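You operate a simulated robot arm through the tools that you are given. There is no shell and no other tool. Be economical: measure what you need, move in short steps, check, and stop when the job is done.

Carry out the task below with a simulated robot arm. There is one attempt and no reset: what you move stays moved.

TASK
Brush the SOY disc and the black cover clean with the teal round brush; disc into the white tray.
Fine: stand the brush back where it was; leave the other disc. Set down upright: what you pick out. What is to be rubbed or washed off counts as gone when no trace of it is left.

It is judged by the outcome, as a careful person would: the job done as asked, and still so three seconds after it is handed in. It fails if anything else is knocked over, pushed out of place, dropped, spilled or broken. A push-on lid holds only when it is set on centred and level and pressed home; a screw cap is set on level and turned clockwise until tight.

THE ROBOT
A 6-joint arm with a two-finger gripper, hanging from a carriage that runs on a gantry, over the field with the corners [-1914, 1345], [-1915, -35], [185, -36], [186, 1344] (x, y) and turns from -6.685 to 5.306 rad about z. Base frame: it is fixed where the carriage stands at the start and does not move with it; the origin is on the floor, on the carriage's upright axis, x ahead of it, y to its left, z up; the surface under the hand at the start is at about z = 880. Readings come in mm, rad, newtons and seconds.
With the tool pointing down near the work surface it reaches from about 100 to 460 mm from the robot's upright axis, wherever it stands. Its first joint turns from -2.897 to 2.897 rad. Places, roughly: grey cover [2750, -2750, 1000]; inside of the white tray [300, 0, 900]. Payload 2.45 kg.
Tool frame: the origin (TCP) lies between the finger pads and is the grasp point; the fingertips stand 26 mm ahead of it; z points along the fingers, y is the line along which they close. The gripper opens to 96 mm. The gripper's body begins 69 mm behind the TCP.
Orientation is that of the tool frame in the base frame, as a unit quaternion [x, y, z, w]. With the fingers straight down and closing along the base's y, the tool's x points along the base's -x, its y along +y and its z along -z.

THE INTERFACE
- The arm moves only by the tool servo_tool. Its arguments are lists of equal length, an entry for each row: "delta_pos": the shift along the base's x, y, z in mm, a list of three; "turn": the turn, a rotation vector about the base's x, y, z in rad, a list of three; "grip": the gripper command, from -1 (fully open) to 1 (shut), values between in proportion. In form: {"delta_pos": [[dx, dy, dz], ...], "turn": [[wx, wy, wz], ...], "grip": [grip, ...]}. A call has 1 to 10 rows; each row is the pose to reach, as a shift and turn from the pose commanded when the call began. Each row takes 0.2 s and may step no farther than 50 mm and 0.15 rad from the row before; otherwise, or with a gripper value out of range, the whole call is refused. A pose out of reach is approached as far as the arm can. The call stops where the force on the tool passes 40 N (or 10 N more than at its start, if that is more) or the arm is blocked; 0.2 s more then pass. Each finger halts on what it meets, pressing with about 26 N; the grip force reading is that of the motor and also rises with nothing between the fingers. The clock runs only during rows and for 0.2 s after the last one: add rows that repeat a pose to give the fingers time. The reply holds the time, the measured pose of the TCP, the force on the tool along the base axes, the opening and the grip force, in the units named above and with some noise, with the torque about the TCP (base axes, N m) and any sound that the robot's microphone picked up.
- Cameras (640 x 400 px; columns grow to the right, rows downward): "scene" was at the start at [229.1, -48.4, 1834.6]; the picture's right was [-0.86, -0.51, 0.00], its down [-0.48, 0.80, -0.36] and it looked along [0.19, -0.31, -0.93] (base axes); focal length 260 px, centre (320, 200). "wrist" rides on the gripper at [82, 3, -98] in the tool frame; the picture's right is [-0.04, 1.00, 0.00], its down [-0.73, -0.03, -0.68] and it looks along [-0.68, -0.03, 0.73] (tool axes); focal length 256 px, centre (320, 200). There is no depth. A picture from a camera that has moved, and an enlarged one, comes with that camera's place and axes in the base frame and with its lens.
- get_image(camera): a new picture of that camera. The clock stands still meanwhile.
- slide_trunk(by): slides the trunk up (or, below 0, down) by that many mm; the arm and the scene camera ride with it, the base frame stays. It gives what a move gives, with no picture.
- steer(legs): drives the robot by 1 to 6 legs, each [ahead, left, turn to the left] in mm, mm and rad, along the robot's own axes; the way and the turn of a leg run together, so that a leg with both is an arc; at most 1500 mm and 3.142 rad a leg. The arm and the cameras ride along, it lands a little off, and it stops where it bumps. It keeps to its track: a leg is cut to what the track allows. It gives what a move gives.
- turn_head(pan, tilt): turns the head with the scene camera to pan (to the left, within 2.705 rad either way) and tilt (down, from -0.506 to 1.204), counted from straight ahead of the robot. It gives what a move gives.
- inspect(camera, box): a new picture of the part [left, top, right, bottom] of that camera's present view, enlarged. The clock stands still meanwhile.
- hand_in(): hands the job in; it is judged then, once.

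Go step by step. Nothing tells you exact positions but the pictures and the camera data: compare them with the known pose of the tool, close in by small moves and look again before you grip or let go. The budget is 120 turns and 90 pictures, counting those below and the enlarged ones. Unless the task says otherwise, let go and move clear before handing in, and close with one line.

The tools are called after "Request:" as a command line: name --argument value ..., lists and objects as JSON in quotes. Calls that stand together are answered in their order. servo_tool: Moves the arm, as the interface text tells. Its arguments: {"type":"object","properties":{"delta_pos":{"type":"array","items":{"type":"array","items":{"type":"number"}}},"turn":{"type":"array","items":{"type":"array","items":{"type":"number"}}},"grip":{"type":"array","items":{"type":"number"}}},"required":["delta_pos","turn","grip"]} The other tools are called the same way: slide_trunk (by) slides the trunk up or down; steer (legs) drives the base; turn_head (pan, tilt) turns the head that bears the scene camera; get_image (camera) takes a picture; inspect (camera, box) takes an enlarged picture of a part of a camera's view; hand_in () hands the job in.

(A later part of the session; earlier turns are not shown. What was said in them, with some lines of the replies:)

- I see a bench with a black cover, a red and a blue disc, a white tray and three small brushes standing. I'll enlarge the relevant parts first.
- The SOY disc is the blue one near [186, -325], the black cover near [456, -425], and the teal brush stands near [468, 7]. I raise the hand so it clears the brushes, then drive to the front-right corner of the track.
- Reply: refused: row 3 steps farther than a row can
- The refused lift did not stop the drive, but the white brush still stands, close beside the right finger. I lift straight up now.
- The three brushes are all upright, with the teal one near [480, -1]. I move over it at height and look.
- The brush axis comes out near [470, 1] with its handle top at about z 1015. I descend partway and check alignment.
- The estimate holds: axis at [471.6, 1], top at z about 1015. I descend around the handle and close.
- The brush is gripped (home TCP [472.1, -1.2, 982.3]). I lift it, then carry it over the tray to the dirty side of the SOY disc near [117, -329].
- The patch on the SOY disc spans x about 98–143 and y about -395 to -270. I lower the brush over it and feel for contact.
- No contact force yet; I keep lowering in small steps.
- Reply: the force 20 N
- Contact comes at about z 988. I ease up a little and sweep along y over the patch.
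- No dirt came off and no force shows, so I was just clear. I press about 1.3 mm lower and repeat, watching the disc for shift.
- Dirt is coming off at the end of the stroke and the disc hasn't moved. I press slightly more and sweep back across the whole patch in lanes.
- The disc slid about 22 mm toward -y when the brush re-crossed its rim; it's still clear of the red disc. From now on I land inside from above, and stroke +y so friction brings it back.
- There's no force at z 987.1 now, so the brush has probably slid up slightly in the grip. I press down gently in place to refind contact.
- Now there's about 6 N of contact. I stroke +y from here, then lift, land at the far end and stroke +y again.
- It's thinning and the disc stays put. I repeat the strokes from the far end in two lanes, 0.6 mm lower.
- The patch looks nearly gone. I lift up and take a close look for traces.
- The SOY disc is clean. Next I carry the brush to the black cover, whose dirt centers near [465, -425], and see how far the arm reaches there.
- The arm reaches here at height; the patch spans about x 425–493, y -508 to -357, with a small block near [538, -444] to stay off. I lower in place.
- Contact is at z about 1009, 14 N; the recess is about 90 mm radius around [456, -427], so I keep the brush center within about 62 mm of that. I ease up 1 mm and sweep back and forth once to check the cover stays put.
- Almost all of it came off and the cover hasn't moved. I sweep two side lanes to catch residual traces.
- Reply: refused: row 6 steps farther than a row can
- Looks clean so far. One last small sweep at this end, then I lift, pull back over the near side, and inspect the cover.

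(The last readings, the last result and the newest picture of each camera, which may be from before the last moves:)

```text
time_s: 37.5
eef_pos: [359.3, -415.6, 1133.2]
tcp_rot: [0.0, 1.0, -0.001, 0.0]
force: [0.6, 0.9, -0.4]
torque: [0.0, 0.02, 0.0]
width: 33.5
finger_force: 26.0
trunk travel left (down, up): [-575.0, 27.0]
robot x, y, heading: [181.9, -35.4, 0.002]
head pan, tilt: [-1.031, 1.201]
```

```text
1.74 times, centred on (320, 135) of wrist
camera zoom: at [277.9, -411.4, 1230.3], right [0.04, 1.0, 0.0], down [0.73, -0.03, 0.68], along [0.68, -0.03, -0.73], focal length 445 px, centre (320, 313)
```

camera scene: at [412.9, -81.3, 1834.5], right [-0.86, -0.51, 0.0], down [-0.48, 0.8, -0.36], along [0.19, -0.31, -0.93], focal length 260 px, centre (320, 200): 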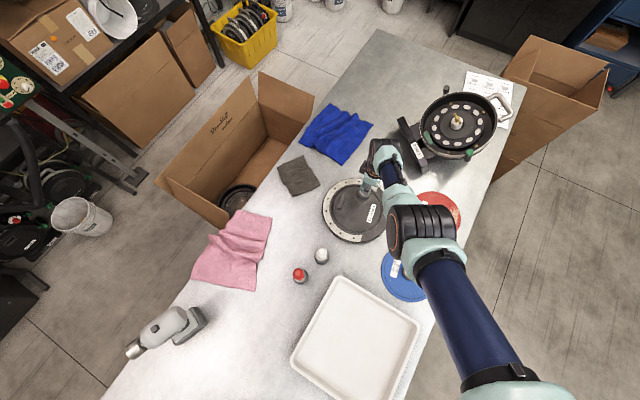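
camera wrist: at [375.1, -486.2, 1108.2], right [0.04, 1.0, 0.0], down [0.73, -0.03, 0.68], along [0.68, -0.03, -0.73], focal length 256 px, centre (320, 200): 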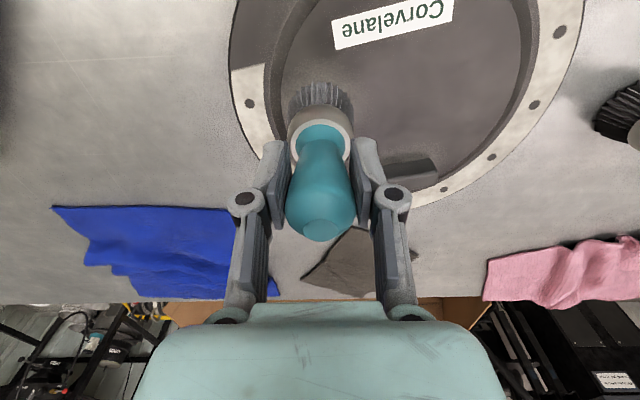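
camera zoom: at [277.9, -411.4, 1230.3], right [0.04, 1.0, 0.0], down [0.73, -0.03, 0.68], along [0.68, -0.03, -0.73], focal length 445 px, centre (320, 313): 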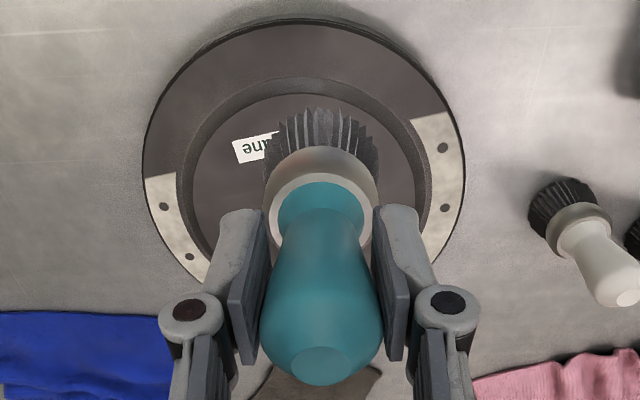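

The recess looks clean; I take one tighter enlargement to be sure.

Request:
inspect --camera "scene" --box '[334, 185, 376, 212]'

Request:
inspect --camera "scene" --box '[334, 208, 376, 235]'

```text
14.81 times, centred on (355, 198) of scene
camera zoom: at [413.1, -81.4, 1834.6], right [-0.86, -0.51, 0.0], down [-0.48, 0.8, -0.36], along [0.19, -0.31, -0.93], focal length 3858 px, centre (-198, 222)
```

zoom: 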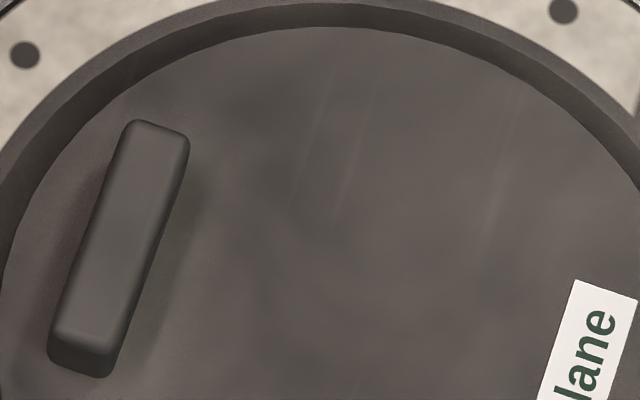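

```text
14.81 times, centred on (355, 222) of scene
camera zoom: at [413.1, -81.4, 1834.6], right [-0.86, -0.51, 0.0], down [-0.48, 0.8, -0.36], along [0.19, -0.31, -0.93], focal length 3858 px, centre (-198, -118)
```

zoom: 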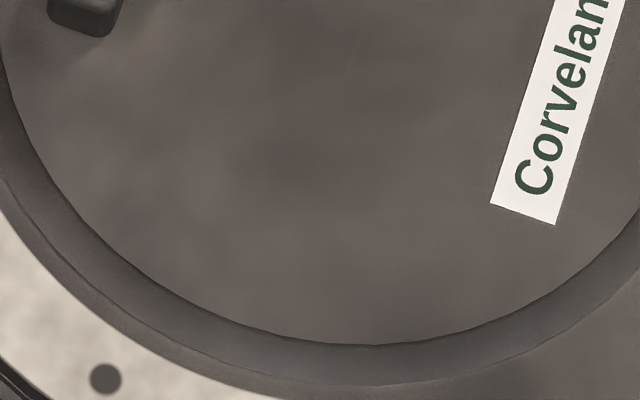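

Both are clean. I carry the brush back to its home spot at [472, -1], passing on the tray side of the other brushes.

Request:
servo_tool --delta_pos '[[5, 47, 0], [10, 94, 0], [15, 141, 0], [20, 188, 0], [25, 235, 0], [30, 282, 0], [35, 329, 0], [40, 376, 0], [65, 412, 0], [110, 414.4, 0]]' --turn '[[0, 0, 0], [0, 0, 0], [0, 0, 0], [0, 0, 0], [0, 0, 0], [0, 0, 0], [0, 0, 0], [0, 0, 0], [0, 0, 0], [0, 0, 0]]' --grip '[1, 1, 1, 1, 1, 1, 1, 1, 1, 1]'

Request:
servo_tool --delta_pos '[[2, 0, -45], [2, 0, -90], [2, 0, -135], [2, 0, -140], [2, 0, -143]]' --turn '[[0, 0, 0], [0, 0, 0], [0, 0, 0], [0, 0, 0], [0, 0, 0]]' --grip '[1, 1, 1, 1, 1]'

Request:
get_image --camera "wrist"

```text
time_s: 39.7
eef_pos: [467.7, 0.6, 1131.0]
tcp_rot: [0.001, 1.0, 0.0, 0.0]
force: [-0.4, -0.5, -1.6]
torque: [0.0, -0.05, 0.0]
width: 33.5
finger_force: 25.7
trunk travel left (down, up): [-575.0, 27.0]
robot x, y, heading: [189.7, -32.9, -0.0]
head pan, tilt: [-1.031, 1.201]
```

```text
time_s: 40.9
eef_pos: [472.4, -0.3, 988.4]
tcp_rot: [0.001, 1.0, 0.0, -0.001]
force: [-0.1, -0.4, -0.4]
torque: [-0.01, 0.01, 0.0]
width: 33.3
finger_force: 26.0
trunk travel left (down, up): [-575.0, 27.0]
robot x, y, heading: [188.3, -34.1, -0.0]
head pan, tilt: [-1.031, 1.201]
```

```text
53 pictures are left
camera wrist: at [390.7, 3.4, 1086.0], right [0.04, 1.0, 0.0], down [0.73, -0.03, 0.68], along [0.68, -0.03, -0.73], focal length 256 px, centre (320, 200)
```

wrist: 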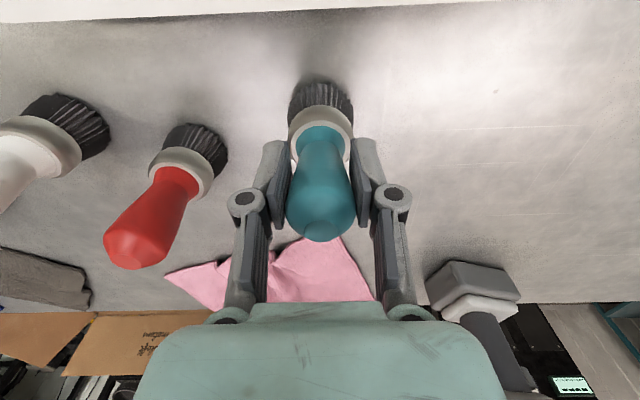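

The brush is right over its home spot. I lower in small steps to feel the table.

Request:
servo_tool --delta_pos '[[0, 0, -3], [0, 0, -5], [0, 0, -6], [0, 0, -6]]' --turn '[[0, 0, 0], [0, 0, 0], [0, 0, 0], [0, 0, 0]]' --grip '[1, 1, 1, 1]'

Request:
servo_tool --delta_pos '[[0, 0, -1], [0, 0, -1.5]]' --turn '[[0, 0, 0], [0, 0, 0]]' --grip '[1, 1]'

```text
time_s: 41.9
eef_pos: [471.9, -1.3, 981.8]
tcp_rot: [0.001, 1.0, -0.001, 0.0]
force: [0.5, -0.1, -0.2]
torque: [-0.02, 0.02, 0.0]
width: 33.4
finger_force: 25.5
trunk travel left (down, up): [-575.0, 27.0]
robot x, y, heading: [182.6, -31.8, -0.002]
head pan, tilt: [-1.031, 1.201]
```

```text
time_s: 42.5
eef_pos: [471.5, -0.7, 980.5]
tcp_rot: [0.0, 1.0, 0.0, -0.001]
force: [-1.9, -0.9, 6.3]
torque: [-0.08, 0.03, -0.02]
width: 33.3
finger_force: 25.8
trunk travel left (down, up): [-575.0, 27.0]
robot x, y, heading: [184.1, -33.2, 0.001]
head pan, tilt: [-1.031, 1.201]
```

It stands on the table. I relax the press, open gradually, and rise clear.

Request:
servo_tool --delta_pos '[[0, 0, 0.6], [0, 0, 0.6], [0, 0, 0.6], [0, 0, 0.6], [0, 0, 0.6], [0, 0, 30], [0, 0, 75], [0, 0, 120]]' --turn '[[0, 0, 0], [0, 0, 0], [0, 0, 0], [0, 0, 0], [0, 0, 0], [0, 0, 0], [0, 0, 0], [0, 0, 0]]' --grip '[0.2, 0, -0.5, -1, -1, -1, -1, -1]'

Request:
get_image --camera "wrist"

```text
time_s: 44.3
eef_pos: [470.3, -2.1, 1099.0]
tcp_rot: [0.001, 1.0, 0.0, 0.0]
force: [-1.0, -0.3, 0.3]
torque: [-0.01, -0.05, -0.02]
width: 96.0
finger_force: 0.0
trunk travel left (down, up): [-575.0, 27.0]
robot x, y, heading: [183.0, -28.6, -0.001]
head pan, tilt: [-1.031, 1.201]
```

```text
52 pictures are left
camera wrist: at [389.8, 2.7, 1197.6], right [0.04, 1.0, 0.0], down [0.73, -0.03, 0.68], along [0.68, -0.03, -0.73], focal length 256 px, centre (320, 200)
```

wrist: 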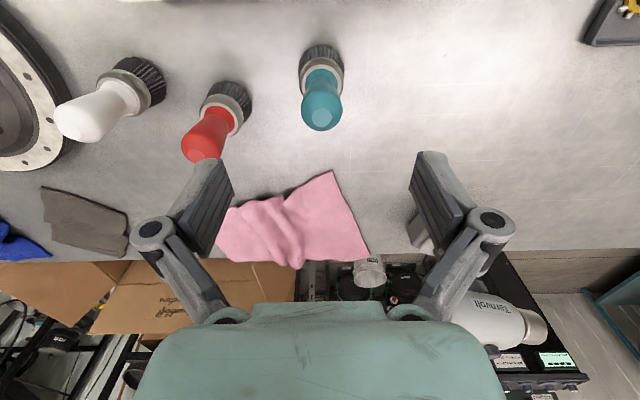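

The teal brush stands where it was. Now I drive back about 184 mm so both the disc and the tray are in comfortable reach.

Request:
steer --legs '[[-184, 0, 0]]'

Request:
get_image --camera "scene"

```text
time_s: 45.9
eef_pos: [286.8, -1.0, 1099.3]
tcp_rot: [-0.001, 1.0, 0.001, -0.001]
force: [1.0, -0.1, -0.5]
torque: [-0.07, 0.01, 0.0]
width: 95.9
finger_force: 0.0
trunk travel left (down, up): [-575.0, 27.0]
robot x, y, heading: [-2.4, -31.2, 0.002]
head pan, tilt: [-1.031, 1.201]
```

```text
51 pictures are left
camera scene: at [228.4, -80.6, 1834.6], right [-0.86, -0.52, 0.0], down [-0.48, 0.8, -0.36], along [0.19, -0.31, -0.93], focal length 260 px, centre (320, 200)
```

scene: 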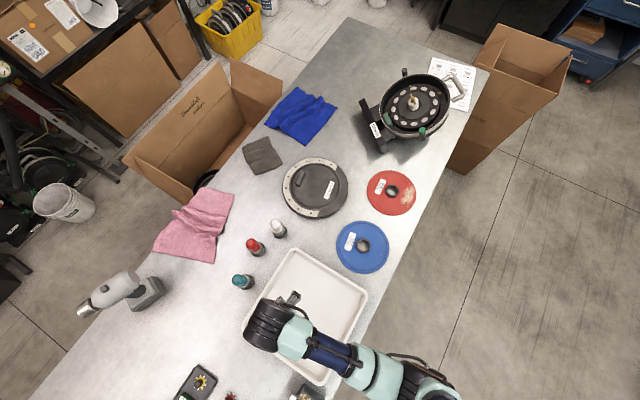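

The path to the disc is clear. I move above its hub, near [194, -321], and look.

Request:
servo_tool --delta_pos '[[-10, -45, 0], [-22, -90, 0], [-34, -135, 0], [-46, -180, 0], [-58, -225, 0], [-70, -265, 0], [-82, -300, 0], [-93, -320, -30], [-93, -320, -60]]' --turn '[[0, 0, 0], [0, 0, 0], [0, 0, 0], [0, 0, 0], [0, 0, 0], [0, 0, 0], [0, 0, 0], [0, 0, 0], [0, 0, 0]]' --grip '[-1, -1, -1, -1, -1, -1, -1, -1, -1]'

Request:
get_image --camera "wrist"

Request:
inspect --camera "scene" --box '[230, 210, 390, 310]'

```text
time_s: 47.9
eef_pos: [193.9, -320.6, 1041.6]
tcp_rot: [0.0, 1.0, 0.0, 0.0]
force: [-0.6, -1.2, 1.4]
torque: [-0.02, 0.0, 0.03]
width: 95.9
finger_force: 0.2
trunk travel left (down, up): [-575.0, 27.0]
robot x, y, heading: [-2.3, -32.7, -0.001]
head pan, tilt: [-1.031, 1.201]
```

```text
50 pictures are left
camera wrist: at [112.7, -316.7, 1139.0], right [0.04, 1.0, 0.0], down [0.73, -0.03, 0.68], along [0.68, -0.03, -0.73], focal length 256 px, centre (320, 200)
```

wrist: 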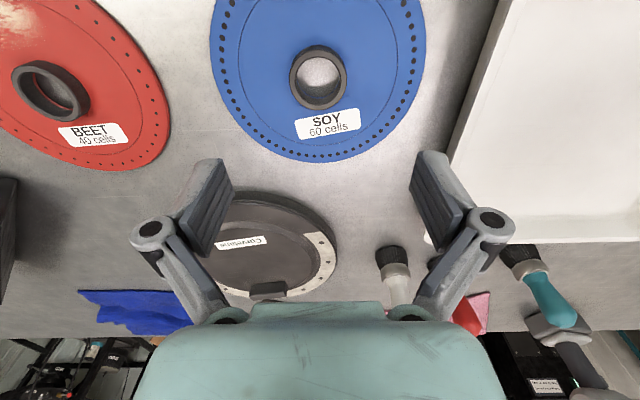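

```text
4.00 times, centred on (310, 260) of scene
camera zoom: at [228.4, -80.6, 1834.6], right [-0.86, -0.52, 0.0], down [-0.48, 0.8, -0.36], along [0.19, -0.31, -0.93], focal length 1042 px, centre (360, -40)
```

zoom: 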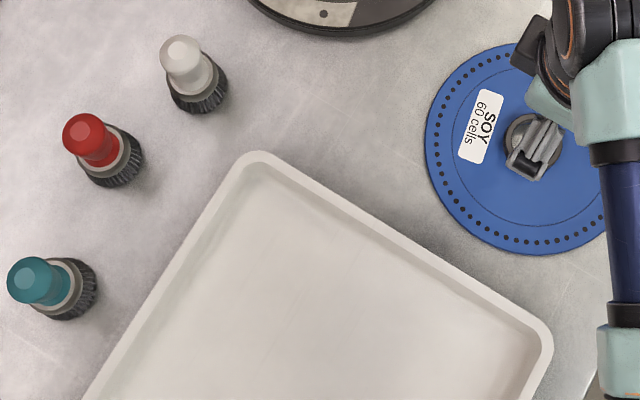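

The two estimates of the hub differ by a few mm in x; I enlarge the wrist view to settle it.

Request:
inspect --camera "wrist" --box '[270, 30, 370, 130]'

```text
4.00 times, centred on (320, 80) of wrist
camera zoom: at [112.7, -316.7, 1139.0], right [0.04, 1.0, 0.0], down [0.73, -0.03, 0.68], along [0.68, -0.03, -0.73], focal length 1024 px, centre (320, 680)
```

zoom: 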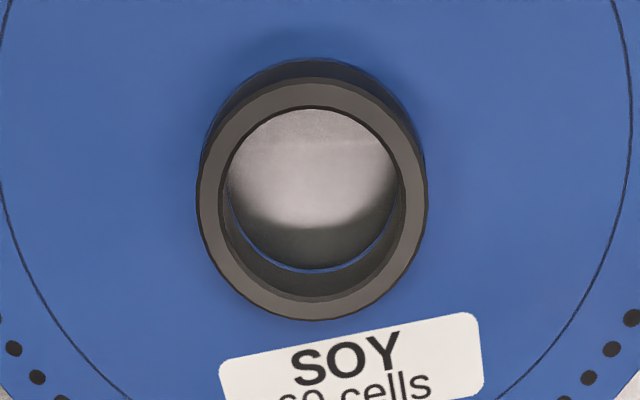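

The hub is centered at about [189, -321.5], 51 mm across, top z 904, disc face z 885. I descend around it and close.

Request:
servo_tool --delta_pos '[[-5, -1, -45], [-5, -1, -90], [-5, -1, -118], [-5, -1, -125], [-5, -1, -125], [-5, -1, -125], [-5, -1, -125], [-5, -1, -125]]' --turn '[[0, 0, 0], [0, 0, 0], [0, 0, 0], [0, 0, 0], [0, 0, 0], [0, 0, 0], [0, 0, 0], [0, 0, 0]]' --grip '[-1, -1, -1, -0.5, 0, 0.5, 1, 1]'

Request:
get_image --camera "wrist"

```text
time_s: 49.7
eef_pos: [189.0, -320.5, 914.4]
tcp_rot: [-0.001, 1.0, 0.0, 0.0]
force: [-0.1, -0.2, -0.1]
torque: [-0.02, -0.01, 0.01]
width: 50.6
finger_force: 26.4
trunk travel left (down, up): [-575.0, 27.0]
robot x, y, heading: [-1.3, -36.6, -0.001]
head pan, tilt: [-1.031, 1.201]
```

```text
47 pictures are left
camera wrist: at [107.5, -316.8, 1013.1], right [0.04, 1.0, 0.0], down [0.73, -0.03, 0.68], along [0.68, -0.03, -0.73], focal length 256 px, centre (320, 200)
```

wrist: 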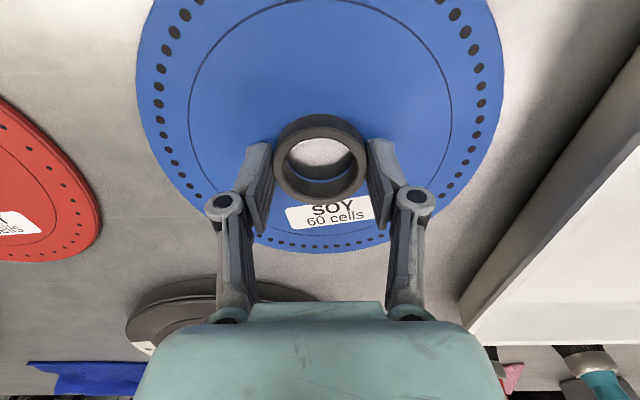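

The hub is held firmly (50.6 mm). I lift straight up, carry it over the tray centre at about [250, -33], and look before lowering.

Request:
servo_tool --delta_pos '[[0, 0, 30], [0, 0, 70], [0, 0, 95], [10, 45, 95], [20, 92, 95], [30, 139, 95], [40, 186, 95], [50, 232, 95], [58, 270, 95], [61, 288, 95]]' --turn '[[0, 0, 0], [0, 0, 0], [0, 0, 0], [0, 0, 0], [0, 0, 0], [0, 0, 0], [0, 0, 0], [0, 0, 0], [0, 0, 0], [0, 0, 0]]' --grip '[1, 1, 1, 1, 1, 1, 1, 1, 1, 1]'

Request:
get_image --camera "wrist"

Request:
get_image --camera "scene"

```text
time_s: 51.9
eef_pos: [248.8, -31.6, 1009.2]
tcp_rot: [0.0, 1.0, 0.0, 0.0]
force: [-0.5, 0.1, -1.2]
torque: [0.02, -0.03, 0.02]
width: 50.5
finger_force: 26.2
trunk travel left (down, up): [-575.0, 27.0]
robot x, y, heading: [-2.9, -32.6, 0.005]
head pan, tilt: [-1.031, 1.201]
```

```text
46 pictures are left
camera wrist: at [168.1, -28.2, 1107.6], right [0.04, 1.0, 0.0], down [0.73, -0.03, 0.68], along [0.68, -0.03, -0.73], focal length 256 px, centre (320, 200)
```

wrist: 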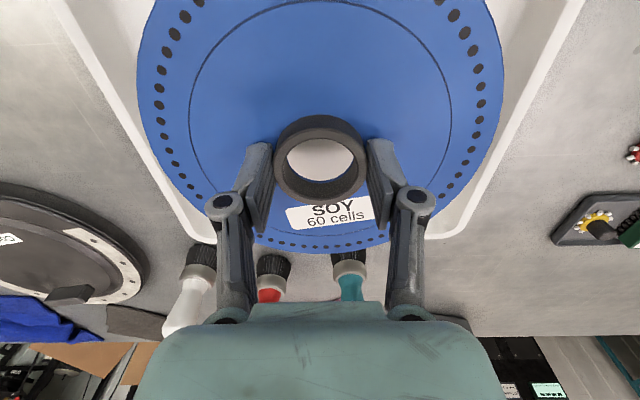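

```text
45 pictures are left
camera scene: at [228.4, -80.6, 1834.6], right [-0.86, -0.52, 0.0], down [-0.48, 0.8, -0.36], along [0.19, -0.31, -0.93], focal length 260 px, centre (320, 200)
```

scene: 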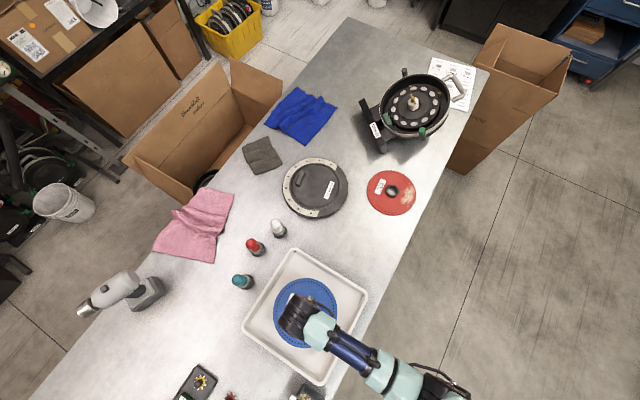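

The disc hangs level and centered over the tray. I lower it, feeling for the tray floor.

Request:
servo_tool --delta_pos '[[0, 0, -35], [0, 0, -65], [0, 0, -80], [0, 0, -84], [0, 0, -87]]' --turn '[[0, 0, 0], [0, 0, 0], [0, 0, 0], [0, 0, 0], [0, 0, 0]]' --grip '[1, 1, 1, 1, 1]'

Request:
get_image --camera "wrist"

```text
time_s: 53.1
eef_pos: [249.1, -33.6, 921.9]
tcp_rot: [-0.001, 1.0, 0.0, 0.0]
force: [1.2, -0.1, -1.2]
torque: [0.03, 0.0, 0.02]
width: 50.7
finger_force: 26.1
trunk travel left (down, up): [-575.0, 27.0]
robot x, y, heading: [-0.7, -32.4, 0.002]
head pan, tilt: [-1.031, 1.201]
```

```text
44 pictures are left
camera wrist: at [168.3, -29.6, 1020.1], right [0.04, 1.0, 0.0], down [0.73, -0.03, 0.68], along [0.68, -0.03, -0.73], focal length 256 px, centre (320, 200)
```

wrist: 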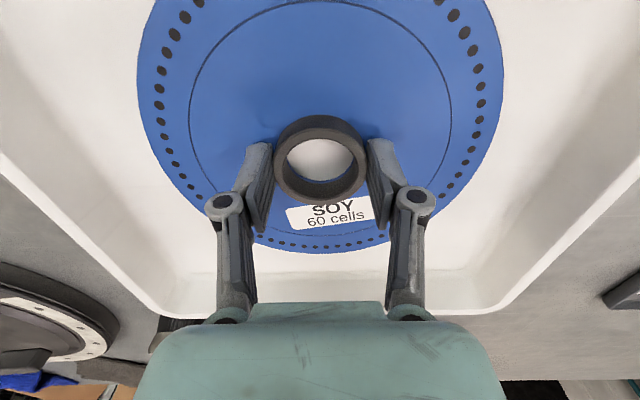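

It's inside the tray walls, with no contact yet. I go down in small steps.

Request:
servo_tool --delta_pos '[[0, 0, -1.5], [0, 0, -3], [0, 0, -3]]' --turn '[[0, 0, 0], [0, 0, 0], [0, 0, 0]]' --grip '[1, 1, 1]'

Request:
servo_tool --delta_pos '[[0, 0, -1], [0, 0, -1.5]]' --turn '[[0, 0, 0], [0, 0, 0]]' --grip '[1, 1]'

```text
time_s: 53.9
eef_pos: [250.6, -33.3, 920.1]
tcp_rot: [-0.001, 1.0, 0.001, 0.0]
force: [-4.2, 0.3, 20.6]
torque: [0.0, 0.06, -0.21]
width: 50.8
finger_force: 25.8
trunk travel left (down, up): [-575.0, 27.0]
robot x, y, heading: [0.7, -35.4, 0.003]
head pan, tilt: [-1.031, 1.201]
```

```text
time_s: 54.5
eef_pos: [250.8, -33.3, 916.8]
tcp_rot: [-0.001, 1.0, 0.0, 0.0]
force: [-2.9, 0.2, 19.6]
torque: [0.06, 0.04, -0.2]
width: 50.9
finger_force: 26.3
trunk travel left (down, up): [-575.0, 27.0]
robot x, y, heading: [-5.3, -30.7, 0.006]
head pan, tilt: [-1.031, 1.201]
```

It's resting on the tray floor. I ease up, open, and rise clear.

Request:
servo_tool --delta_pos '[[0, 0, 1.5], [0, 0, 1.5], [0, 0, 1.5], [0, 0, 1.5], [0, 0, 35], [0, 0, 80], [0, 0, 125], [0, 0, 165], [-10, -40, 180]]' --turn '[[0, 0, 0], [0, 0, 0], [0, 0, 0], [0, 0, 0], [0, 0, 0], [0, 0, 0], [0, 0, 0], [0, 0, 0], [0, 0, 0]]' --grip '[0.3, -0.3, -1, -1, -1, -1, -1, -1, -1]'

Request:
get_image --camera "wrist"

Request:
get_image --camera "scene"

```text
time_s: 56.5
eef_pos: [240.4, -75.9, 1097.8]
tcp_rot: [0.0, 1.0, 0.0, 0.001]
force: [-0.9, 0.0, -0.2]
torque: [-0.01, 0.0, 0.02]
width: 95.9
finger_force: 0.0
trunk travel left (down, up): [-575.0, 27.0]
robot x, y, heading: [-3.3, -31.8, -0.003]
head pan, tilt: [-1.031, 1.201]
```

```text
43 pictures are left
camera wrist: at [158.3, -71.7, 1194.8], right [0.04, 1.0, 0.0], down [0.73, -0.03, 0.68], along [0.68, -0.03, -0.73], focal length 256 px, centre (320, 200)
```

wrist: 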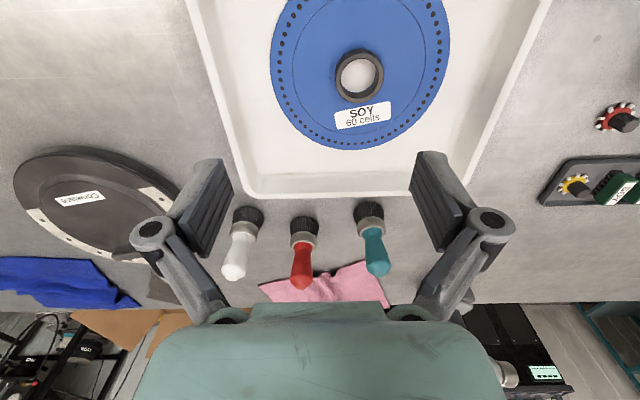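

```text
42 pictures are left
camera scene: at [228.4, -80.6, 1834.6], right [-0.86, -0.52, 0.0], down [-0.48, 0.8, -0.36], along [0.19, -0.31, -0.93], focal length 260 px, centre (320, 200)
```

scene: 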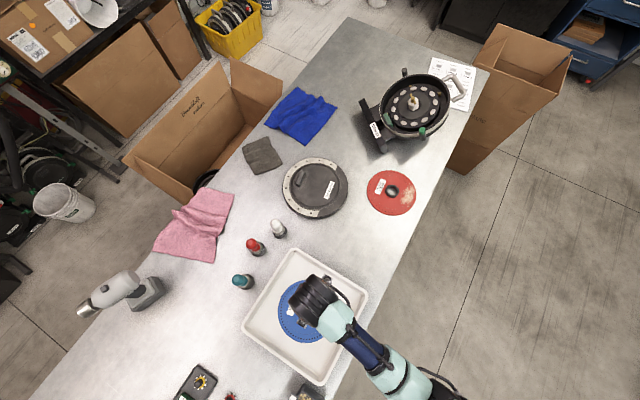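

The SOY disc lies flat in the tray, the cover is clean, and the brushes stand in their places with the hand clear. I hand the job in.

Request:
hand_in

```text
The job is handed in.
```

The SOY disc and the black cover are brushed clean, the disc lies flat in the white tray, the teal brush stands back in its place, and the BEET disc was not touched.
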